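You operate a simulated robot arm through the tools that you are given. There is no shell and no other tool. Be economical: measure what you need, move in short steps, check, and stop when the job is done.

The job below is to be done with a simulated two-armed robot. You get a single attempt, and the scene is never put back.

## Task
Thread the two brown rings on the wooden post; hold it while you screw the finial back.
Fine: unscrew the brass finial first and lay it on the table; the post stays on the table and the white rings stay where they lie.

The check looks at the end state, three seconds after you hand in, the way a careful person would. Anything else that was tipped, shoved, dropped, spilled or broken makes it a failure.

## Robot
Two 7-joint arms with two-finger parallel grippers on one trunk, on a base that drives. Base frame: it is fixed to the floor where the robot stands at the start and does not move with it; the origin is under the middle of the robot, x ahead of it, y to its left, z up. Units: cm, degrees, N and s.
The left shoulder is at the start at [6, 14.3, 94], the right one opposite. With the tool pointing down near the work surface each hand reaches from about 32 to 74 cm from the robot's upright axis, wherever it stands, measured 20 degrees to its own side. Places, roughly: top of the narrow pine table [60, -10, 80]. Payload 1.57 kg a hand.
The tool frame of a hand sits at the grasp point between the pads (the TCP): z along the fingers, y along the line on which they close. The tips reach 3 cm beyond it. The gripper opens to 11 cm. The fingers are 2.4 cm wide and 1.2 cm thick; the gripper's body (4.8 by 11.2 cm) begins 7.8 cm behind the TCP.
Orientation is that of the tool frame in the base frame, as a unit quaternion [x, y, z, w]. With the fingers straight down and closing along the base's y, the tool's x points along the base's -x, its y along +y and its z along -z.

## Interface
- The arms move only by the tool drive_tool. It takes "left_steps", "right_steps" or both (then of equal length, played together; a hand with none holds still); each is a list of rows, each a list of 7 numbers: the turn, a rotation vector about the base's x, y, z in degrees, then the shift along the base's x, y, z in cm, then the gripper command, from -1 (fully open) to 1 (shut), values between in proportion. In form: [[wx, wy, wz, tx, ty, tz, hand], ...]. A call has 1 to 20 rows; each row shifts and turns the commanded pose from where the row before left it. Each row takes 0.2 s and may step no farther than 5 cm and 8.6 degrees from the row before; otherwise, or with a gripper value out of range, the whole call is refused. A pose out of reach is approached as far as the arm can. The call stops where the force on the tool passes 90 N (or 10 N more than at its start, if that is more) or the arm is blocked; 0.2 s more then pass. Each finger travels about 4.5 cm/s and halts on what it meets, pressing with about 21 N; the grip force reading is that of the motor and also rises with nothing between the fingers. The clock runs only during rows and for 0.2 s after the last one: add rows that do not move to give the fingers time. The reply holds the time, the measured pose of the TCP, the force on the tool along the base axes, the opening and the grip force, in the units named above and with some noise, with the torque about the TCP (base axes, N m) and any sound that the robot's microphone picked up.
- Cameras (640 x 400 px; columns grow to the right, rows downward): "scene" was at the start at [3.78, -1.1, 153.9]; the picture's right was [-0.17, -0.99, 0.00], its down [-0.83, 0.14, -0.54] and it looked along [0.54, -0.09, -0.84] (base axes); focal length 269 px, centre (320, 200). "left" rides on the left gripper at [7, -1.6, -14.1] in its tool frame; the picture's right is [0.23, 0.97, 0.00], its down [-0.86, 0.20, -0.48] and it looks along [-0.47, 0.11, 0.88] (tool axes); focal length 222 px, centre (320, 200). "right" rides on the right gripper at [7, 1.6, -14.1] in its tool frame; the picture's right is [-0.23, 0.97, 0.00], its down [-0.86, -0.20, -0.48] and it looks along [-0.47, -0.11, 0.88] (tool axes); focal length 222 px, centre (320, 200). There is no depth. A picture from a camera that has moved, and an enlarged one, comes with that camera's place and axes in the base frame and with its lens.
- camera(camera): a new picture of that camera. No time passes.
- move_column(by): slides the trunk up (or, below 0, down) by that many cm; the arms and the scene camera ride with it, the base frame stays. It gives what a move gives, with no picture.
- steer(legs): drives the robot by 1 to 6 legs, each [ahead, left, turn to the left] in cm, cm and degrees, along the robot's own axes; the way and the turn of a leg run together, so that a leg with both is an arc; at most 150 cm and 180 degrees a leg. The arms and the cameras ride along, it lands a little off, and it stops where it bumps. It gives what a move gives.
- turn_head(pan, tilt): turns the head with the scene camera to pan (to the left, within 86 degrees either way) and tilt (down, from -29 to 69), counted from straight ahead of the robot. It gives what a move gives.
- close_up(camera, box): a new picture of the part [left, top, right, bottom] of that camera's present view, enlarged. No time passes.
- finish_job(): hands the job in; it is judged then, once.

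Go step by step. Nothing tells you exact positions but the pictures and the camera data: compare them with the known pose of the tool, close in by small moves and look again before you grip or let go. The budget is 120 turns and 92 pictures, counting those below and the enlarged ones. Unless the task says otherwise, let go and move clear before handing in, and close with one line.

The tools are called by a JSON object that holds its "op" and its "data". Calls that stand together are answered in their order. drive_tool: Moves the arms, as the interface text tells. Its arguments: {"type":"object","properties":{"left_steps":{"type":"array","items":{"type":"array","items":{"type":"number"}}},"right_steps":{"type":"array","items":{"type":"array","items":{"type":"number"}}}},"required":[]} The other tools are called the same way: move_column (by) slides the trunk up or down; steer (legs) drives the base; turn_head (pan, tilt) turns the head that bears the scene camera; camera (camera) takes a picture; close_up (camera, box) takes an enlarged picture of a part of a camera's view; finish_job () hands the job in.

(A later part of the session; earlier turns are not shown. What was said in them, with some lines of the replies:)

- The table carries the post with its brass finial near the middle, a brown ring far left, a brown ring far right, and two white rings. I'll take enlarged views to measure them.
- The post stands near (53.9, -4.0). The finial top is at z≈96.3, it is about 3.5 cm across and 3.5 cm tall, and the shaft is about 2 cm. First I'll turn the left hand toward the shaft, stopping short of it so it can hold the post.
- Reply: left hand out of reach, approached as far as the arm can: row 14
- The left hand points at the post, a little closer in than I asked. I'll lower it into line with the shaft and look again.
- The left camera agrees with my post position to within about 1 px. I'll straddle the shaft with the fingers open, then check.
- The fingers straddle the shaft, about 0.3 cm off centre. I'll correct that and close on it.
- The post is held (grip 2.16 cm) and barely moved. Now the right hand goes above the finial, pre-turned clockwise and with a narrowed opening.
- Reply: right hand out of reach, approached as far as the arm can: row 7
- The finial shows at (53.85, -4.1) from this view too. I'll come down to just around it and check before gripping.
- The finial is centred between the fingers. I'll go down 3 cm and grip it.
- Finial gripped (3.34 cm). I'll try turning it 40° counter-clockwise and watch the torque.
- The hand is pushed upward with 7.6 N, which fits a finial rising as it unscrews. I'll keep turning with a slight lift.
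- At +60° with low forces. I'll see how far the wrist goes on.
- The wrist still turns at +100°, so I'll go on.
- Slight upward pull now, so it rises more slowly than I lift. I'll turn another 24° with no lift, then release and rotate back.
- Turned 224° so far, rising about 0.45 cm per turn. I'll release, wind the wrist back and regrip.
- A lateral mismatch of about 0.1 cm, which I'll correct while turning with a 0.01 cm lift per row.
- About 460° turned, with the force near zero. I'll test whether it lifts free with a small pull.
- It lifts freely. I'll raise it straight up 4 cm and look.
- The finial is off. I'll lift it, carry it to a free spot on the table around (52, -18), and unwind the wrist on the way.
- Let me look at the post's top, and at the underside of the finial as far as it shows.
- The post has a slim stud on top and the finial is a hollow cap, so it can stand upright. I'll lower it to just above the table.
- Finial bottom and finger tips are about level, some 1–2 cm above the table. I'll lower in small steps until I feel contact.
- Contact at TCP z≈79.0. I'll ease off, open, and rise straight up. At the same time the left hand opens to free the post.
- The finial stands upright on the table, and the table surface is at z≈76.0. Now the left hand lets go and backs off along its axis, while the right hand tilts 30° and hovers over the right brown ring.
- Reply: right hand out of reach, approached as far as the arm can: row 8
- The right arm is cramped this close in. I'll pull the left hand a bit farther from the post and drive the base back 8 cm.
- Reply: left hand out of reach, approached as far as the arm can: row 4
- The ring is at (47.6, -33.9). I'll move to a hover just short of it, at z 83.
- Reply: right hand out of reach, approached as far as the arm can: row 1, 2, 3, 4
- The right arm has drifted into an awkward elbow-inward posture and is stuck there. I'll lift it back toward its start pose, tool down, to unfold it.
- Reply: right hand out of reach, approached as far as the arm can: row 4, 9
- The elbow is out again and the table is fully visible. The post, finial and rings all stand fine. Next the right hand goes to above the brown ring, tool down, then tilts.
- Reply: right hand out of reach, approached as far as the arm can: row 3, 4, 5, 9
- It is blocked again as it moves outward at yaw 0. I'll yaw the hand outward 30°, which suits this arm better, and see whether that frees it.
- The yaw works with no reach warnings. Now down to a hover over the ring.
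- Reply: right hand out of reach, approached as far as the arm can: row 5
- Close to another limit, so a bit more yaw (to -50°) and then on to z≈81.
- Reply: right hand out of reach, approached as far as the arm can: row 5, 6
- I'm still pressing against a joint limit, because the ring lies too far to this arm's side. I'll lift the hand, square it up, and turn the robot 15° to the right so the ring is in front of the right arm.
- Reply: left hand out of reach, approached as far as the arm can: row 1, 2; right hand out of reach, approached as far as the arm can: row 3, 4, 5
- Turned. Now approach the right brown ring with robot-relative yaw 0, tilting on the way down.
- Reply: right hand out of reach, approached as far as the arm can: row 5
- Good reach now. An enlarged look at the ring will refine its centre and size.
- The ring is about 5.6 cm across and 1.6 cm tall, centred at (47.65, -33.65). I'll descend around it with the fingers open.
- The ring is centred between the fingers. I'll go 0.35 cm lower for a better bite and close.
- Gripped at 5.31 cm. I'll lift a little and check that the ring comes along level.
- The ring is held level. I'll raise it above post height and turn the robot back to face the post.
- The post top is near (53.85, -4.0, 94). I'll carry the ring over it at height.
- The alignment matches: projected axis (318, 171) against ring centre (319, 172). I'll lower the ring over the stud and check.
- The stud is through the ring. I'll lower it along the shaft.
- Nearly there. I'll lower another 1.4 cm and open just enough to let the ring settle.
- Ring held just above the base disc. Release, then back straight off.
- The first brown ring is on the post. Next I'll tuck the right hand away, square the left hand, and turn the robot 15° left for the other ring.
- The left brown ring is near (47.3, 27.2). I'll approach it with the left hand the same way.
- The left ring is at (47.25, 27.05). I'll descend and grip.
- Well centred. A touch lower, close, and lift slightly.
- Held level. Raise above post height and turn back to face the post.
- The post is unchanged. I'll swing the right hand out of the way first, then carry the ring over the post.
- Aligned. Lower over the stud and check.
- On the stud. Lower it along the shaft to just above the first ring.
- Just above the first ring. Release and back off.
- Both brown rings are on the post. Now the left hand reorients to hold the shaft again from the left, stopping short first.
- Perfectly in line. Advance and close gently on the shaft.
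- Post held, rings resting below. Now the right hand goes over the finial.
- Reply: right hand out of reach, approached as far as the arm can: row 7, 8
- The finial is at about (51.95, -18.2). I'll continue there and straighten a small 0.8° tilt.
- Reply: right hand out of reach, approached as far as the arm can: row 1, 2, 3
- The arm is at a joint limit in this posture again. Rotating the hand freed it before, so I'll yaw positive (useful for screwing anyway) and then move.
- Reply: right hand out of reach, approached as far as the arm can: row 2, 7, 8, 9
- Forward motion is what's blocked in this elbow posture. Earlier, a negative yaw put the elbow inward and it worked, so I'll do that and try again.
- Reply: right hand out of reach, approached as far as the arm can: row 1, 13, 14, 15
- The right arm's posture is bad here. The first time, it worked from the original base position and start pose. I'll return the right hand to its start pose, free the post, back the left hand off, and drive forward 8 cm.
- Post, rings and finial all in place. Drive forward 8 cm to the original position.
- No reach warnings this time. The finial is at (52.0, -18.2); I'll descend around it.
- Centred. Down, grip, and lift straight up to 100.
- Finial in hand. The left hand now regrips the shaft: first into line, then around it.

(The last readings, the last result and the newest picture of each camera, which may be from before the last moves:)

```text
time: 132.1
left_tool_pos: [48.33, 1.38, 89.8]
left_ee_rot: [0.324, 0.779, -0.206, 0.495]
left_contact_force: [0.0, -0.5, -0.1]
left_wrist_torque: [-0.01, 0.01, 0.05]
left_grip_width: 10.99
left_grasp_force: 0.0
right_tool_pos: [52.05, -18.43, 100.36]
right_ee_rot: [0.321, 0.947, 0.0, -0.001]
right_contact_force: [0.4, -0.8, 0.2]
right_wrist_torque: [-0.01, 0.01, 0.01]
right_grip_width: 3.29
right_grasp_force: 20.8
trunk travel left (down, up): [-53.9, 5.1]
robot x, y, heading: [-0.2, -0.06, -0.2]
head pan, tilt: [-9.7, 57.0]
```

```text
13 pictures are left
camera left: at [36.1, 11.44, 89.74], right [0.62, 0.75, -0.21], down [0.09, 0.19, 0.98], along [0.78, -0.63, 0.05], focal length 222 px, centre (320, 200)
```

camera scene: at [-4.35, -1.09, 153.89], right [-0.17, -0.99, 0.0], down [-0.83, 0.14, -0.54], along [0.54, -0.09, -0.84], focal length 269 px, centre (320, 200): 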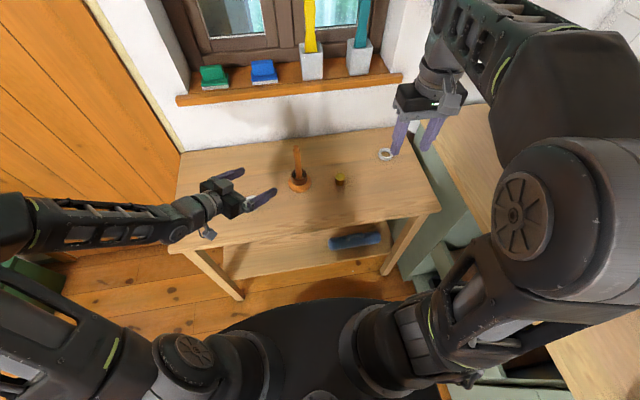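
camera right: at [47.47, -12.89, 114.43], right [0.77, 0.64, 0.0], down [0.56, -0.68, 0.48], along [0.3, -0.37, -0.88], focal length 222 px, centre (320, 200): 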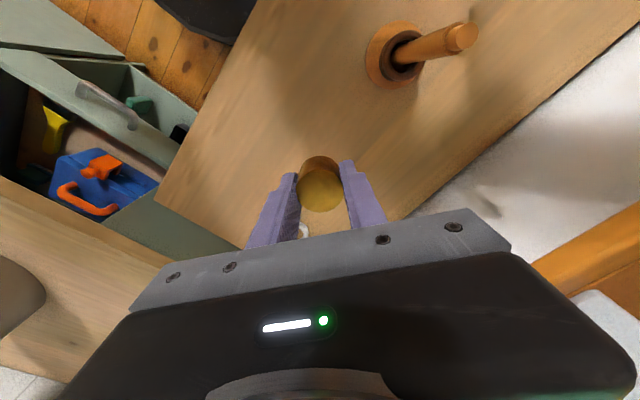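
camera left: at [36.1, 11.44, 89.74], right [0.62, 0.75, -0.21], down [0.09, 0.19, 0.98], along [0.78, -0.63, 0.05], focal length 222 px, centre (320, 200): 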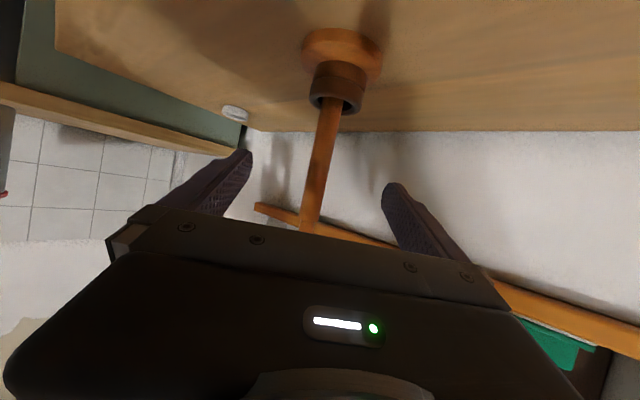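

In line. Advance and grip, while the right hand winds up its wrist in place for the screwing.

{"op": "drive_tool", "data": {"left_steps": [[0, 0, 0, 1.1, -1.08, -0.68, -1], [0, 0, 0, 1.1, -1.08, -0.68, -1], [0, 0, 0, 1.1, -1.08, -0.68, -1], [0, 0, 0, 1.1, -1.08, -0.68, -1], [0, 0, 0, 1.1, -1.08, -0.68, -1], [0, 0, 0, 0, 0, 0, -0.5], [0, 0, 0, 0, 0, 0, 0], [0, 0, 0, 0, 0, 0, 0.3], [0, 0, 0, 0, 0, 0, 0.5], [0, 0, 0, 0, 0, 0, 0.6], [0, 0, 0, 0, 0, 0, 0.7], [0, 0, 0, 0, 0, 0, 0.8], [0, 0, 0, 0, 0, 0, 1], [0, 0, 0, 0, 0, 0, 1], [0, 0, 0, 0, 0, 0, 1]], "right_steps": [[0, 0, 8, 0, 0, 0, 1], [0, 0, 8, 0, 0, 0, 1], [0, 0, 8, 0, 0, 0, 1], [0, 0, 8, 0, 0, 0, 1], [0, 0, 8, 0, 0, 0, 1], [0, 0, 8, 0, 0, 0, 1], [0, 0, 8, 0, 0, 0, 1], [0, 0, 8, 0, 0, 0, 1], [0, 0, 8, 0, 0, 0, 1], [0, 0, 8, 0, 0, 0, 1], [0, 0, 8, 0, 0, 0, 1], [0, 0, 8, 0, 0, 0, 1], [0, 0, 8, 0, 0, 0, 1], [0, 0, 8, 0, 0, 0, 1], [0, 0, 8, 0, 0, 0, 1]]}}

```text
time: 135.3
left_tool_pos: [53.72, -3.98, 86.55]
left_ee_rot: [0.324, 0.779, -0.207, 0.495]
left_contact_force: [-0.7, -0.3, -0.8]
left_wrist_torque: [0.01, -0.03, 0.0]
left_grip_width: 2.16
left_grasp_force: 20.7
right_tool_pos: [51.93, -18.25, 100.37]
right_ee_rot: [-0.661, 0.751, -0.001, -0.001]
right_contact_force: [-0.4, -0.6, -0.5]
right_wrist_torque: [-0.05, -0.02, -0.01]
right_grip_width: 3.3
right_grasp_force: 21.2
trunk travel left (down, up): [-53.9, 5.1]
robot x, y, heading: [-0.1, -0.12, -0.3]
head pan, tilt: [-9.7, 57.0]
```

Move the finial over the stud, still high, finishing the wrist wind-up.

{"op": "drive_tool", "data": {"right_steps": [[0, 0, 7.6, 0.21, 1.41, 0, 1], [0, 0, 7.6, 0.21, 1.41, 0, 1], [0, 0, 7.6, 0.21, 1.41, 0, 1], [0, 0, 7.6, 0.21, 1.41, 0, 1], [0, 0, 7.6, 0.21, 1.41, 0, 1], [0, 0, 7.6, 0.21, 1.41, 0, 1], [0, 0, 7.6, 0.21, 1.41, 0, 1], [0, 0, 7.6, 0.21, 1.41, 0, 1], [0, 0, 7.6, 0.21, 1.41, 0, 1], [0, 0, 7.6, 0.2, 1.4, 0, 1], [0, 0, 0, 0, 0, 0, 1]]}}

{"op": "close_up", "data": {"camera": "right", "box": [240, 80, 400, 240]}}

```text
time: 137.7
left_tool_pos: [53.86, -3.9, 86.57]
left_ee_rot: [0.325, 0.779, -0.207, 0.495]
left_contact_force: [-0.2, -0.9, 0.3]
left_wrist_torque: [0.02, -0.01, 0.01]
left_grip_width: 2.15
left_grasp_force: 21.2
right_tool_pos: [54.0, -4.14, 100.29]
right_ee_rot: [0.983, -0.186, 0.001, 0.0]
right_contact_force: [0.4, 0.0, -0.5]
right_wrist_torque: [0.0, 0.01, 0.0]
right_grip_width: 3.29
right_grasp_force: 21.3
trunk travel left (down, up): [-53.9, 5.1]
robot x, y, heading: [-0.19, 0.2, -0.1]
head pan, tilt: [-9.7, 57.0]
```

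```text
2.50 times, centred on (320, 160) of right
camera zoom: at [60.05, -8.25, 114.36], right [-0.57, -0.82, 0.0], down [-0.72, 0.5, 0.48], along [-0.39, 0.27, -0.88], focal length 555 px, centre (320, 300)
```

zoom: 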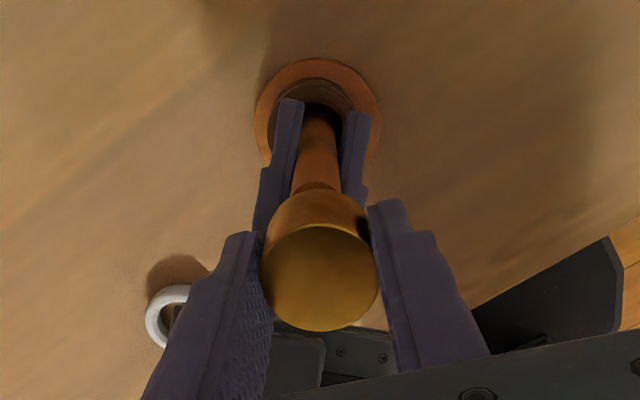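

The wrist is at 159° and the finial is over the stud. I'll correct by about 0.2 cm, lower to just before the stud, then gently on.

{"op": "drive_tool", "data": {"right_steps": [[0, 0, 0, 0.15, -0.1, -1.0, 1], [0, 0, 0, 0, 0, -1.0, 1], [0, 0, 0, 0, 0, -0.4, 1], [0, 0, 0, 0, 0, 0, 1]]}}

{"op": "close_up", "data": {"camera": "right", "box": [270, 120, 370, 220]}}

{"op": "drive_tool", "data": {"right_steps": [[0, 0, 0, 0, 0, -0.2, 1], [0, 0, 0, 0, 0, -0.2, 1]]}}

```text
time: 138.7
left_tool_pos: [53.93, -3.97, 86.56]
left_ee_rot: [0.324, 0.779, -0.207, 0.495]
left_contact_force: [0.8, -1.0, 0.6]
left_wrist_torque: [-0.1, -0.08, 0.0]
left_grip_width: 2.17
left_grasp_force: 21.3
right_tool_pos: [54.23, -4.51, 97.88]
right_ee_rot: [0.982, -0.187, 0.002, 0.0]
right_contact_force: [-0.2, 0.1, 1.3]
right_wrist_torque: [0.01, 0.03, -0.04]
right_grip_width: 3.32
right_grasp_force: 21.0
trunk travel left (down, up): [-53.9, 5.1]
robot x, y, heading: [-0.37, 0.01, -0.1]
head pan, tilt: [-9.7, 57.0]
```

```text
4.00 times, centred on (320, 170) of right
camera zoom: at [60.18, -8.43, 111.93], right [-0.57, -0.82, 0.0], down [-0.72, 0.5, 0.48], along [-0.39, 0.27, -0.88], focal length 888 px, centre (320, 320)
```

zoom: 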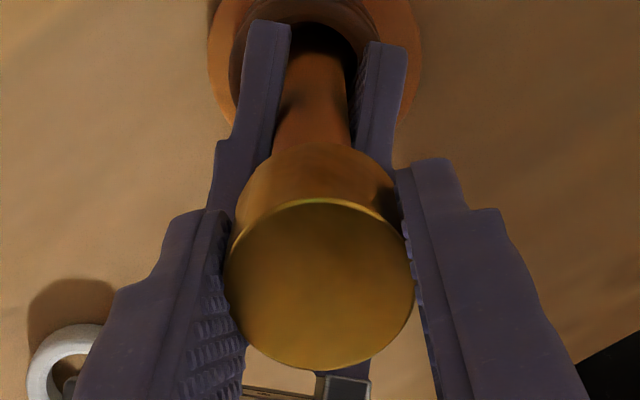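

```text
time: 139.3
left_tool_pos: [53.8, -3.84, 86.42]
left_ee_rot: [0.324, 0.779, -0.207, 0.495]
left_contact_force: [5.3, 0.9, -4.8]
left_wrist_torque: [-0.22, -0.22, -0.06]
left_grip_width: 2.15
left_grasp_force: 21.4
right_tool_pos: [54.28, -4.35, 97.69]
right_ee_rot: [0.982, -0.186, 0.002, 0.001]
right_contact_force: [-1.2, -4.4, 22.7]
right_wrist_torque: [0.11, 0.16, 0.04]
right_grip_width: 3.33
right_grasp_force: 21.4
trunk travel left (down, up): [-53.9, 5.1]
robot x, y, heading: [-0.56, -0.06, -0.2]
head pan, tilt: [-9.7, 57.0]
```

Contact came too high: the rim is sitting on the stud. Torque and picture both say the finial should move about 0.25 cm toward +y and a little toward -x. I'll back up, shift, and try again.

{"op": "drive_tool", "data": {"right_steps": [[0, 0, 0, 0, 0, 0.5, 1], [0, 0, 0, -0.13, 0.25, 0, 1], [0, 0, 0, 0, 0, -0.2, 1], [0, 0, 0, 0, 0, -0.2, 1], [0, 0, 0, 0, 0, -0.05, 1]]}}

```text
time: 140.5
left_tool_pos: [53.87, -3.92, 86.59]
left_ee_rot: [0.325, 0.779, -0.207, 0.495]
left_contact_force: [-0.7, 0.1, 1.7]
left_wrist_torque: [0.1, 0.17, 0.04]
left_grip_width: 2.18
left_grasp_force: 21.3
right_tool_pos: [54.0, -4.08, 97.64]
right_ee_rot: [0.983, -0.186, 0.0, 0.001]
right_contact_force: [-1.0, -0.1, -0.7]
right_wrist_torque: [-0.04, 0.01, -0.01]
right_grip_width: 3.29
right_grasp_force: 21.3
trunk travel left (down, up): [-53.9, 5.1]
robot x, y, heading: [0.02, -0.19, -0.1]
head pan, tilt: [-9.7, 57.0]
```

No contact at the same height now, so the stud is entering. Continue down gently.

{"op": "drive_tool", "data": {"right_steps": [[0, 0, 0, 0, 0, -0.2, 1], [0, 0, 0, 0, 0, -0.2, 1]]}}

{"op": "drive_tool", "data": {"right_steps": [[0, 0, 0, 0, 0, -0.15, 1], [0, 0, 0, 0, 0, -0.1, 1]]}}

```text
time: 141.1
left_tool_pos: [53.89, -3.96, 86.54]
left_ee_rot: [0.324, 0.779, -0.207, 0.495]
left_contact_force: [-1.1, -0.3, 2.5]
left_wrist_torque: [0.1, 0.08, -0.01]
left_grip_width: 2.14
left_grasp_force: 20.8
right_tool_pos: [54.0, -4.05, 97.18]
right_ee_rot: [0.982, -0.187, 0.001, 0.001]
right_contact_force: [-0.3, 0.5, -0.4]
right_wrist_torque: [-0.03, -0.01, -0.04]
right_grip_width: 3.32
right_grasp_force: 21.1
trunk travel left (down, up): [-53.9, 5.1]
robot x, y, heading: [-0.2, -0.11, -0.3]
head pan, tilt: [-9.7, 57.0]
```

```text
time: 141.7
left_tool_pos: [53.97, -3.88, 86.62]
left_ee_rot: [0.324, 0.779, -0.207, 0.496]
left_contact_force: [-0.4, -1.9, 2.2]
left_wrist_torque: [0.05, 0.09, 0.02]
left_grip_width: 2.17
left_grasp_force: 20.7
right_tool_pos: [53.98, -4.13, 96.97]
right_ee_rot: [0.983, -0.186, 0.0, 0.001]
right_contact_force: [-1.1, 0.0, 0.4]
right_wrist_torque: [0.0, -0.01, -0.05]
right_grip_width: 3.29
right_grasp_force: 20.8
trunk travel left (down, up): [-53.9, 5.1]
robot x, y, heading: [-0.35, 0.13, -0.2]
head pan, tilt: [-9.7, 57.0]
```

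{"op": "drive_tool", "data": {"right_steps": [[0, 0, 0, 0, 0, -0.1, 1], [0, 0, 0, 0, 0, 0, 1]]}}

{"op": "drive_tool", "data": {"right_steps": [[0, 0, 0, 0, 0, -0.1, 1], [0, 0, 0, 0, 0, 0, 1]]}}

```text
time: 142.3
left_tool_pos: [53.82, -4.02, 86.72]
left_ee_rot: [0.325, 0.779, -0.207, 0.495]
left_contact_force: [0.1, -2.2, 1.7]
left_wrist_torque: [0.01, 0.0, 0.01]
left_grip_width: 2.17
left_grasp_force: 20.8
right_tool_pos: [54.08, -4.04, 96.8]
right_ee_rot: [0.982, -0.187, 0.001, 0.001]
right_contact_force: [-0.8, 0.0, -0.8]
right_wrist_torque: [0.01, 0.01, -0.01]
right_grip_width: 3.29
right_grasp_force: 21.2
trunk travel left (down, up): [-53.9, 5.1]
robot x, y, heading: [-0.48, -0.01, -0.2]
head pan, tilt: [-9.7, 57.0]
```

```text
time: 142.9
left_tool_pos: [53.85, -3.9, 86.62]
left_ee_rot: [0.325, 0.779, -0.207, 0.495]
left_contact_force: [0.0, -1.5, 1.4]
left_wrist_torque: [0.0, 0.02, 0.0]
left_grip_width: 2.15
left_grasp_force: 20.5
right_tool_pos: [54.04, -4.14, 96.59]
right_ee_rot: [0.982, -0.187, 0.0, 0.0]
right_contact_force: [-0.6, -0.3, 0.4]
right_wrist_torque: [0.01, -0.01, -0.02]
right_grip_width: 3.32
right_grasp_force: 20.9
trunk travel left (down, up): [-53.9, 5.1]
robot x, y, heading: [0.26, -0.35, -0.1]
head pan, tilt: [-9.7, 57.0]
```

{"op": "drive_tool", "data": {"right_steps": [[0, 0, 0, 0, 0, -0.1, 1], [0, 0, 0, 0, 0, 0, 1]]}}

{"op": "drive_tool", "data": {"right_steps": [[0, 0, 0, 0, 0, -0.08, 1], [0, 0, 0, 0, 0, 0, 1]]}}

```text
time: 143.5
left_tool_pos: [53.97, -3.85, 86.52]
left_ee_rot: [0.325, 0.779, -0.207, 0.494]
left_contact_force: [0.3, -1.4, 2.3]
left_wrist_torque: [-0.02, 0.02, 0.05]
left_grip_width: 2.17
left_grasp_force: 20.5
right_tool_pos: [54.08, -4.24, 96.62]
right_ee_rot: [0.982, -0.186, 0.001, 0.0]
right_contact_force: [0.1, 0.5, -1.0]
right_wrist_torque: [-0.02, -0.01, -0.02]
right_grip_width: 3.32
right_grasp_force: 20.8
trunk travel left (down, up): [-53.9, 5.1]
robot x, y, heading: [-0.07, 0.15, 0.0]
head pan, tilt: [-9.7, 57.0]
```

```text
time: 144.1
left_tool_pos: [53.92, -3.91, 86.65]
left_ee_rot: [0.325, 0.778, -0.208, 0.495]
left_contact_force: [-0.4, -1.5, 2.5]
left_wrist_torque: [0.0, 0.04, -0.04]
left_grip_width: 2.19
left_grasp_force: 21.6
right_tool_pos: [53.95, -4.09, 96.57]
right_ee_rot: [0.982, -0.186, 0.001, 0.001]
right_contact_force: [-0.8, 0.0, 0.1]
right_wrist_torque: [-0.01, -0.02, 0.0]
right_grip_width: 3.35
right_grasp_force: 20.9
trunk travel left (down, up): [-53.9, 5.1]
robot x, y, heading: [0.02, 0.09, -0.3]
head pan, tilt: [-9.7, 57.0]
```

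{"op": "drive_tool", "data": {"right_steps": [[0, 0, 0, 0, 0, -0.1, 1], [0, 0, 0, 0, 0, 0, 1]]}}

{"op": "drive_tool", "data": {"right_steps": [[0, 0, 0, 0, 0, -0.08, 1], [0, 0, 0, 0, 0, 0, 1]]}}

{"op": "close_up", "data": {"camera": "right", "box": [250, 80, 390, 240]}}

```text
time: 144.7
left_tool_pos: [53.97, -3.88, 86.53]
left_ee_rot: [0.324, 0.778, -0.207, 0.497]
left_contact_force: [2.4, -3.3, 1.8]
left_wrist_torque: [0.1, 0.1, 0.02]
left_grip_width: 2.18
left_grasp_force: 21.7
right_tool_pos: [54.03, -4.01, 96.45]
right_ee_rot: [0.982, -0.186, 0.0, 0.0]
right_contact_force: [-1.7, 2.5, 0.0]
right_wrist_torque: [0.07, -0.18, 0.01]
right_grip_width: 3.31
right_grasp_force: 21.0
trunk travel left (down, up): [-53.9, 5.1]
robot x, y, heading: [-0.3, -0.17, 0.0]
head pan, tilt: [-9.7, 57.0]
```

```text
time: 145.3
left_tool_pos: [53.85, -3.93, 86.8]
left_ee_rot: [0.325, 0.779, -0.206, 0.495]
left_contact_force: [4.5, -6.2, 1.1]
left_wrist_torque: [-0.01, -0.1, -0.05]
left_grip_width: 2.11
left_grasp_force: 21.1
right_tool_pos: [54.01, -4.11, 96.32]
right_ee_rot: [0.983, -0.186, 0.001, 0.0]
right_contact_force: [-2.9, 3.6, 2.5]
right_wrist_torque: [0.09, 0.04, 0.0]
right_grip_width: 3.29
right_grasp_force: 20.8
trunk travel left (down, up): [-53.9, 5.1]
robot x, y, heading: [-0.26, 0.03, 0.0]
head pan, tilt: [-9.7, 57.0]
```

```text
2.50 times, centred on (320, 160) of right
camera zoom: at [59.97, -8.04, 110.43], right [-0.57, -0.82, 0.0], down [-0.72, 0.5, 0.48], along [-0.39, 0.27, -0.88], focal length 555 px, centre (320, 300)
```

zoom: 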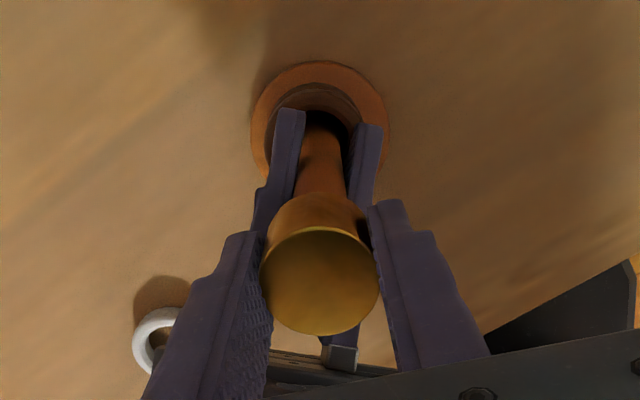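

Light contact at TCP z≈96.35. I'll start screwing clockwise with slight feed and watch the forces.

{"op": "drive_tool", "data": {"right_steps": [[0, 0, -8, -0.02, 0.03, -0.01, 1], [0, 0, -8, 0, 0, -0.01, 1], [0, 0, -8, 0, 0, -0.01, 1], [0, 0, -8, 0, 0, -0.01, 1], [0, 0, -8, 0, 0, -0.01, 1], [0, 0, -8, 0, 0, -0.01, 1], [0, 0, -8, 0, 0, -0.01, 1], [0, 0, -8, 0, 0, -0.01, 1]]}}

```text
time: 147.1
left_tool_pos: [53.88, -3.86, 86.6]
left_ee_rot: [0.325, 0.779, -0.207, 0.495]
left_contact_force: [5.6, -7.4, -0.4]
left_wrist_torque: [0.08, 0.14, -0.05]
left_grip_width: 2.13
left_grasp_force: 21.4
right_tool_pos: [53.99, -4.04, 96.24]
right_ee_rot: [0.734, -0.68, 0.0, 0.001]
right_contact_force: [-5.9, 3.8, 6.6]
right_wrist_torque: [-0.3, 0.25, 0.01]
right_grip_width: 3.31
right_grasp_force: 21.0
trunk travel left (down, up): [-53.9, 5.1]
robot x, y, heading: [0.06, 0.13, -0.2]
head pan, tilt: [-9.7, 57.0]
```

{"op": "drive_tool", "data": {"right_steps": [[0, 0, -8, -0.04, 0.03, 0, 1], [0, 0, -8, 0, 0, 0, 1], [0, 0, -8, 0, 0, 0, 1], [0, 0, -8, 0, 0, 0, 1], [0, 0, -8, 0, 0, 0, 1], [0, 0, -8, 0, 0, 0, 1]]}}

```text
time: 148.5
left_tool_pos: [53.98, -4.0, 86.63]
left_ee_rot: [0.324, 0.779, -0.206, 0.496]
left_contact_force: [2.6, -3.1, 2.3]
left_wrist_torque: [0.03, 0.0, -0.07]
left_grip_width: 2.17
left_grasp_force: 20.6
right_tool_pos: [54.02, -3.94, 96.43]
right_ee_rot: [-0.395, 0.919, 0.001, -0.001]
right_contact_force: [-4.1, 2.6, 0.7]
right_wrist_torque: [-0.1, 0.43, 0.02]
right_grip_width: 3.31
right_grasp_force: 21.2
trunk travel left (down, up): [-53.9, 5.1]
robot x, y, heading: [-0.02, 0.13, 0.1]
head pan, tilt: [-9.7, 57.0]
```

The upward force dropped from 6.6 N to 0.7 N without feeding, so the thread has caught. Continue with about 0.011 cm feed per row.

{"op": "drive_tool", "data": {"right_steps": [[0, 0, -8, -0.03, 0.02, -0.011, 1], [0, 0, -8, 0, 0, -0.011, 1], [0, 0, -8, 0, 0, -0.011, 1], [0, 0, -8, 0, 0, -0.011, 1], [0, 0, -8, 0, 0, -0.011, 1], [0, 0, -8, 0, 0, -0.011, 1], [0, 0, -8, 0, 0, -0.011, 1], [0, 0, -8, 0, 0, -0.011, 1], [0, 0, -8, 0, 0, -0.011, 1], [0, 0, -8, 0, 0, -0.011, 1], [0, 0, -8, 0, 0, -0.011, 1], [0, 0, -8, 0, 0, -0.011, 1], [0, 0, -8, 0, 0, -0.011, 1]]}}

```text
time: 151.3
left_tool_pos: [53.9, -3.93, 86.69]
left_ee_rot: [0.324, 0.779, -0.207, 0.495]
left_contact_force: [3.2, 0.9, 4.4]
left_wrist_torque: [-0.16, -0.15, -0.01]
left_grip_width: 2.18
left_grasp_force: 21.0
right_tool_pos: [53.92, -4.05, 96.27]
right_ee_rot: [0.482, 0.876, -0.001, 0.001]
right_contact_force: [-2.3, -0.6, 0.1]
right_wrist_torque: [0.05, 0.15, 0.02]
right_grip_width: 3.31
right_grasp_force: 21.2
trunk travel left (down, up): [-53.9, 5.1]
robot x, y, heading: [-0.11, -0.33, 0.1]
head pan, tilt: [-9.7, 57.0]
```

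Turned 216° and running freely in the thread. Release, wind back, and regrip.

{"op": "drive_tool", "data": {"right_steps": [[0, 0, 0, 0, 0, 0, 0.2], [0, 0, 0, 0, 0, 0, 0], [0, 0, 0, 0, 0, 0, 0], [0, 0, 8.5, 0, 0, 0, 0], [0, 0, 8.5, 0, 0, 0, 0], [0, 0, 8.5, 0, 0, 0, 0], [0, 0, 8.5, 0, 0, 0, 0], [0, 0, 8.5, 0, 0, 0, 0], [0, 0, 8.5, 0, 0, 0, 0], [0, 0, 8.5, 0, 0, 0, 0], [0, 0, 8.5, 0, 0, 0, 0], [0, 0, 8.5, 0, 0, 0, 0], [0, 0, 8.5, 0, 0, 0, 0], [0, 0, 8.5, 0, 0, 0, 0], [0, 0, 8.5, 0, 0, 0, 0], [0, 0, 8.5, 0, 0, 0, 0], [0, 0, 8.5, 0, 0, 0, 0], [0, 0, 8.5, 0, 0, 0, 0], [0, 0, 8.5, 0, 0, 0, 0], [0, 0, 8.5, 0, 0, 0, 0]]}}

{"op": "drive_tool", "data": {"right_steps": [[0, 0, 8, 0, 0, 0, 0], [0, 0, 8, 0, 0, 0, 0], [0, 0, 8, 0, 0, 0, 0], [0, 0, 8, 0, 0, 0, 0], [0, 0, 8, 0, 0, 0, 0], [0, 0, 8, 0, 0, 0, 0], [0, 0, 8, 0, 0, 0, 0], [0, 0, 8, 0, 0, 0, 0], [0, 0, 8, 0, 0, 0, 0], [0, 0, 0, 0, 0, 0, 0]]}}

{"op": "close_up", "data": {"camera": "right", "box": [250, 80, 390, 240]}}

```text
time: 155.5
left_tool_pos: [53.85, -3.92, 86.61]
left_ee_rot: [0.325, 0.779, -0.207, 0.494]
left_contact_force: [-0.3, 1.3, 2.3]
left_wrist_torque: [-0.02, -0.05, 0.0]
left_grip_width: 2.15
left_grasp_force: 21.1
right_tool_pos: [54.02, -3.92, 96.19]
right_ee_rot: [-0.69, 0.724, -0.001, -0.001]
right_contact_force: [0.4, 0.5, -0.2]
right_wrist_torque: [0.01, 0.0, 0.02]
right_grip_width: 5.49
right_grasp_force: 0.1
trunk travel left (down, up): [-53.9, 5.1]
robot x, y, heading: [0.02, 0.26, -0.1]
head pan, tilt: [-9.7, 57.0]
```

```text
time: 157.7
left_tool_pos: [53.79, -3.82, 86.62]
left_ee_rot: [0.325, 0.779, -0.207, 0.495]
left_contact_force: [-0.1, 0.2, 1.6]
left_wrist_torque: [-0.05, 0.0, 0.03]
left_grip_width: 2.17
left_grasp_force: 21.1
right_tool_pos: [53.96, -4.08, 96.16]
right_ee_rot: [0.984, -0.18, 0.0, 0.0]
right_contact_force: [0.5, 1.0, 0.0]
right_wrist_torque: [0.0, -0.02, 0.0]
right_grip_width: 5.52
right_grasp_force: 0.1
trunk travel left (down, up): [-53.9, 5.1]
robot x, y, heading: [-0.24, -0.1, 0.0]
head pan, tilt: [-9.7, 57.0]
```

```text
2.50 times, centred on (320, 160) of right
camera zoom: at [59.87, -7.96, 110.2], right [-0.56, -0.83, 0.0], down [-0.73, 0.49, 0.48], along [-0.4, 0.27, -0.88], focal length 555 px, centre (320, 300)
```

zoom: 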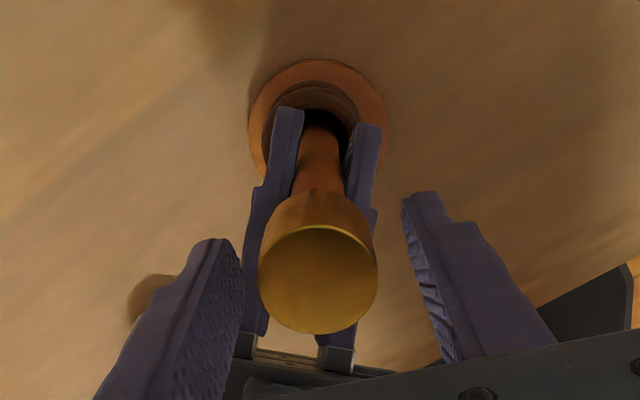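

The finial sits straight. Regrip and keep turning clockwise.

{"op": "drive_tool", "data": {"right_steps": [[0, 0, 0, 0, 0, 0, 0.2], [0, 0, 0, 0, 0, 0, 0.4], [0, 0, 0, 0, 0, 0, 0.7], [0, 0, 0, 0, 0, 0, 1], [0, 0, 0, 0, 0, 0, 1], [0, 0, -8, 0, 0, -0.011, 1], [0, 0, -8, 0, 0, -0.011, 1], [0, 0, -8, 0, 0, -0.011, 1], [0, 0, -8, 0, 0, -0.011, 1], [0, 0, -8, 0, 0, -0.011, 1], [0, 0, -8, 0, 0, -0.011, 1], [0, 0, -8, 0, 0, -0.011, 1], [0, 0, -8, 0, 0, -0.011, 1], [0, 0, -8, 0, 0, -0.011, 1], [0, 0, -8, 0, 0, -0.011, 1]]}}

{"op": "drive_tool", "data": {"right_steps": [[0, 0, -8, 0, 0, -0.011, 1], [0, 0, -8, 0, 0, -0.011, 1], [0, 0, -8, 0, 0, -0.011, 1], [0, 0, -8, 0, 0, -0.011, 1], [0, 0, -8, 0, 0, -0.011, 1], [0, 0, -8, 0, 0, -0.011, 1], [0, 0, -8, 0, 0, -0.011, 1], [0, 0, -8, 0, 0, -0.011, 1], [0, 0, -8, 0, 0, -0.011, 1], [0, 0, -8, 0, 0, -0.011, 1]]}}

```text
time: 160.9
left_tool_pos: [53.93, -3.97, 86.63]
left_ee_rot: [0.324, 0.78, -0.206, 0.495]
left_contact_force: [-6.2, -0.7, 1.4]
left_wrist_torque: [-0.01, -0.3, -0.18]
left_grip_width: 2.17
left_grasp_force: 21.3
right_tool_pos: [53.98, -4.13, 96.17]
right_ee_rot: [-0.635, 0.772, -0.001, 0.0]
right_contact_force: [6.9, 0.4, -0.3]
right_wrist_torque: [-0.19, -0.31, 0.27]
right_grip_width: 3.38
right_grasp_force: 20.5
trunk travel left (down, up): [-53.9, 5.1]
robot x, y, heading: [-0.02, 0.12, -0.2]
head pan, tilt: [-9.7, 57.0]
```

```text
time: 163.1
left_tool_pos: [53.88, -3.86, 86.62]
left_ee_rot: [0.325, 0.779, -0.206, 0.495]
left_contact_force: [-4.8, -1.6, -0.4]
left_wrist_torque: [0.03, 0.01, -0.17]
left_grip_width: 2.16
left_grasp_force: 21.2
right_tool_pos: [53.92, -3.9, 96.01]
right_ee_rot: [0.01, 1.0, 0.001, 0.0]
right_contact_force: [3.7, 0.8, 11.4]
right_wrist_torque: [-0.08, -0.15, 0.31]
right_grip_width: 3.41
right_grasp_force: 21.3
trunk travel left (down, up): [-53.9, 5.1]
robot x, y, heading: [-0.67, -0.29, -0.1]
head pan, tilt: [-9.7, 57.0]
```

Turning torque has risen to about 0.3 N·m and the feed is meeting resistance, so the finial seems seated. I'll release, rise, and inspect.

{"op": "drive_tool", "data": {"right_steps": [[0, 0, 0, 0, 0, 0.09, 1], [0, 0, 0, 0, 0, 0, 0.2], [0, 0, 0, 0, 0, 0, 0], [0, 0, 0, 0, 0, 0, 0], [0, 0, 0, 0, 0, 1, 0], [0, 0, 0, 0, 0, 2, 0], [0, 0, 0, 0, -0.5, 2.5, 0], [0, 0, 0, 0, -2, 1, 0], [0, 0, 0, -1, -3, 0, 0], [0, 0, 0, -1, -3, -1, 0], [0, 0, 0, -1, -3, -1, 0], [0, 0, 0, -1, -3, -1, 0]]}}

{"op": "close_up", "data": {"camera": "right", "box": [360, 100, 580, 260]}}

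```text
time: 165.7
left_tool_pos: [54.03, -3.96, 86.61]
left_ee_rot: [0.324, 0.779, -0.206, 0.496]
left_contact_force: [2.0, -0.4, 4.9]
left_wrist_torque: [-0.12, -0.01, 0.1]
left_grip_width: 2.16
left_grasp_force: 20.4
right_tool_pos: [49.84, -18.57, 99.46]
right_ee_rot: [0.008, 1.0, 0.0, 0.0]
right_contact_force: [-0.5, 0.5, -0.5]
right_wrist_torque: [0.0, 0.03, -0.02]
right_grip_width: 5.48
right_grasp_force: 0.0
trunk travel left (down, up): [-53.9, 5.1]
robot x, y, heading: [-0.23, 0.15, -0.1]
head pan, tilt: [-9.7, 57.0]
```

```text
2.50 times, centred on (470, 180) of right
camera zoom: at [42.98, -16.84, 113.57], right [0.24, 0.97, 0.0], down [0.85, -0.21, 0.48], along [0.46, -0.12, -0.88], focal length 555 px, centre (-55, 250)
```

zoom: 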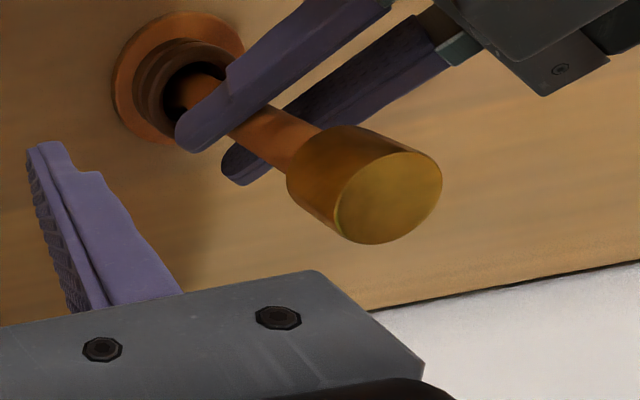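

The finial is on, straight and apparently flush. One tighter look at the joint.

{"op": "close_up", "data": {"camera": "right", "box": [445, 130, 545, 205]}}

```text
5.33 times, centred on (495, 168) of right
camera zoom: at [42.98, -16.84, 113.57], right [0.24, 0.97, 0.0], down [0.85, -0.21, 0.48], along [0.46, -0.12, -0.88], focal length 1185 px, centre (-613, 373)
```

zoom: 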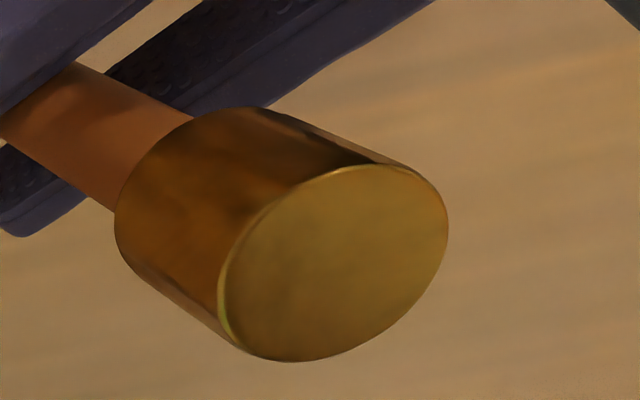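

It looks fully seated. The left hand now lets go and backs off to the pose I first photographed from, so I can compare heights.

{"op": "drive_tool", "data": {"left_steps": [[0, 0, 0, 0, 0, 0, 0.6], [0, 0, 0, 0, 0, 0, 0.4], [0, 0, 0, 0, 0, 0, 0], [0, 0, 0, 0, 0, 0, -0.5], [0, 0, 0, 0, 0, 0, -1], [0, 0, 0, 0, 0, 0, -1], [0, 0, 0, -1.15, 1.4, 0.98, -1], [0, 0, 0, -1.15, 1.4, 0.98, -1], [0, 0, 0, -1.15, 1.9, 0.98, -1], [0, 0, 0, -1.1, 2.0, 0.98, -1]]}}

{"op": "camera", "data": {"camera": "left"}}

```text
time: 167.9
left_tool_pos: [49.17, 2.68, 90.56]
left_ee_rot: [0.325, 0.779, -0.207, 0.495]
left_contact_force: [0.3, 0.0, 0.3]
left_wrist_torque: [0.0, -0.01, 0.01]
left_grip_width: 11.02
left_grasp_force: 0.2
right_tool_pos: [49.76, -18.54, 99.66]
right_ee_rot: [0.009, 1.0, 0.001, -0.001]
right_contact_force: [-0.9, -0.6, 0.3]
right_wrist_torque: [-0.01, 0.0, 0.01]
right_grip_width: 5.49
right_grasp_force: 0.0
trunk travel left (down, up): [-53.9, 5.1]
robot x, y, heading: [-0.21, 0.12, -0.3]
head pan, tilt: [-9.7, 57.0]
```

```text
6 pictures are left
camera left: at [36.89, 12.8, 90.37], right [0.62, 0.75, -0.21], down [0.09, 0.19, 0.98], along [0.78, -0.63, 0.05], focal length 222 px, centre (320, 200)
```

left: 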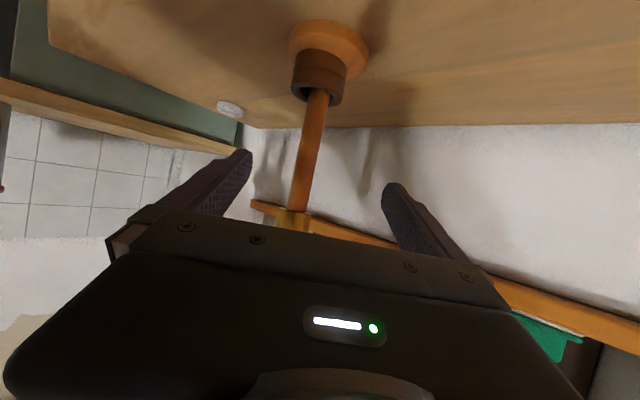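

{"op": "close_up", "data": {"camera": "left", "box": [250, 180, 350, 240]}}

```text
6.40 times, centred on (300, 210) of left
camera zoom: at [36.89, 12.8, 90.37], right [0.62, 0.75, -0.21], down [0.09, 0.19, 0.98], along [0.78, -0.63, 0.05], focal length 1422 px, centre (448, 136)
```

zoom: 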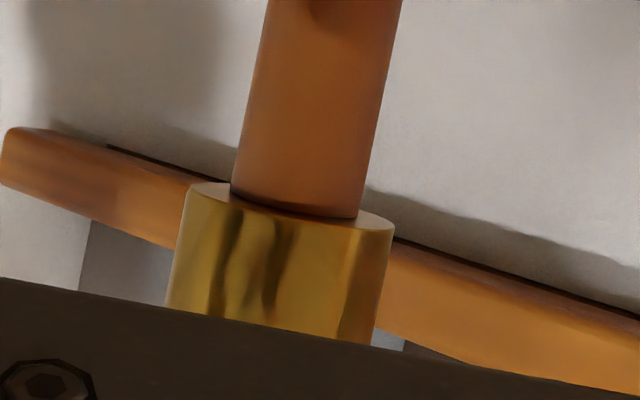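

The shaft meets the finial's underside flush, with no gap. I'll draw both hands well clear and take a last look.

{"op": "drive_tool", "data": {"left_steps": [[0, 0, 0, 0, 1.5, 1.5, -1], [0, 0, 0, 0, 2, 2, -1], [0, 0, 0, 0, 2.5, 2, -1], [0, 0, 0, 0, 2.5, 2, -1]], "right_steps": [[0, 0, 0, -1.5, -2, 2.5, 0], [0, 0, 0, -1.5, -2, 2.5, 0], [0, 0, 0, -2, -2, 3, 0], [0, 0, 0, -2, -2, 3, 0]]}}

{"op": "camera", "data": {"camera": "scene"}}

{"op": "camera", "data": {"camera": "right"}}

```text
time: 168.9
left_tool_pos: [49.36, 11.23, 98.0]
left_ee_rot: [0.325, 0.779, -0.206, 0.495]
left_contact_force: [0.5, -1.3, -0.3]
left_wrist_torque: [-0.01, -0.02, 0.02]
left_grip_width: 11.01
left_grasp_force: 0.1
right_tool_pos: [42.72, -26.65, 110.58]
right_ee_rot: [0.008, 1.0, 0.001, -0.001]
right_contact_force: [0.2, -0.1, -0.7]
right_wrist_torque: [-0.04, -0.03, 0.03]
right_grip_width: 5.51
right_grasp_force: 0.0
trunk travel left (down, up): [-53.9, 5.1]
robot x, y, heading: [-0.26, 0.14, -0.3]
head pan, tilt: [-9.7, 57.0]
```

```text
4 pictures are left
camera scene: at [3.54, -1.19, 153.89], right [-0.17, -0.99, 0.0], down [-0.83, 0.14, -0.54], along [0.54, -0.09, -0.84], focal length 269 px, centre (320, 200)
```

scene: 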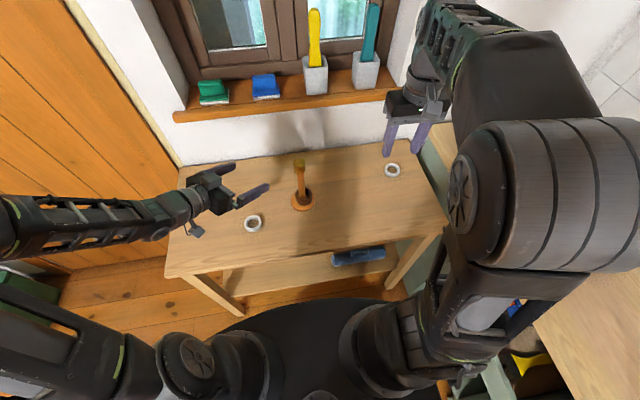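

```text
3 pictures are left
camera right: at [35.92, -24.82, 124.74], right [0.24, 0.97, 0.0], down [0.85, -0.21, 0.48], along [0.46, -0.12, -0.88], focal length 222 px, centre (320, 200)
```

right: 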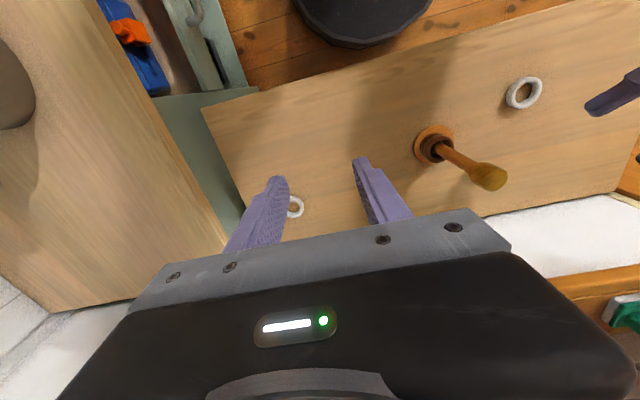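

Both brown rings are on the upright post, the finial is back on and flush, the white rings are where they were, and both hands are clear. Handing in.

{"op": "finish_job", "data": {}}

```text
The job is handed in.
```

The two brown rings are threaded on the wooden post and the brass finial is screwed back on, flush with the shaft. I held the post with the left hand while screwing. The post is upright on the table, and the white rings were not touched.
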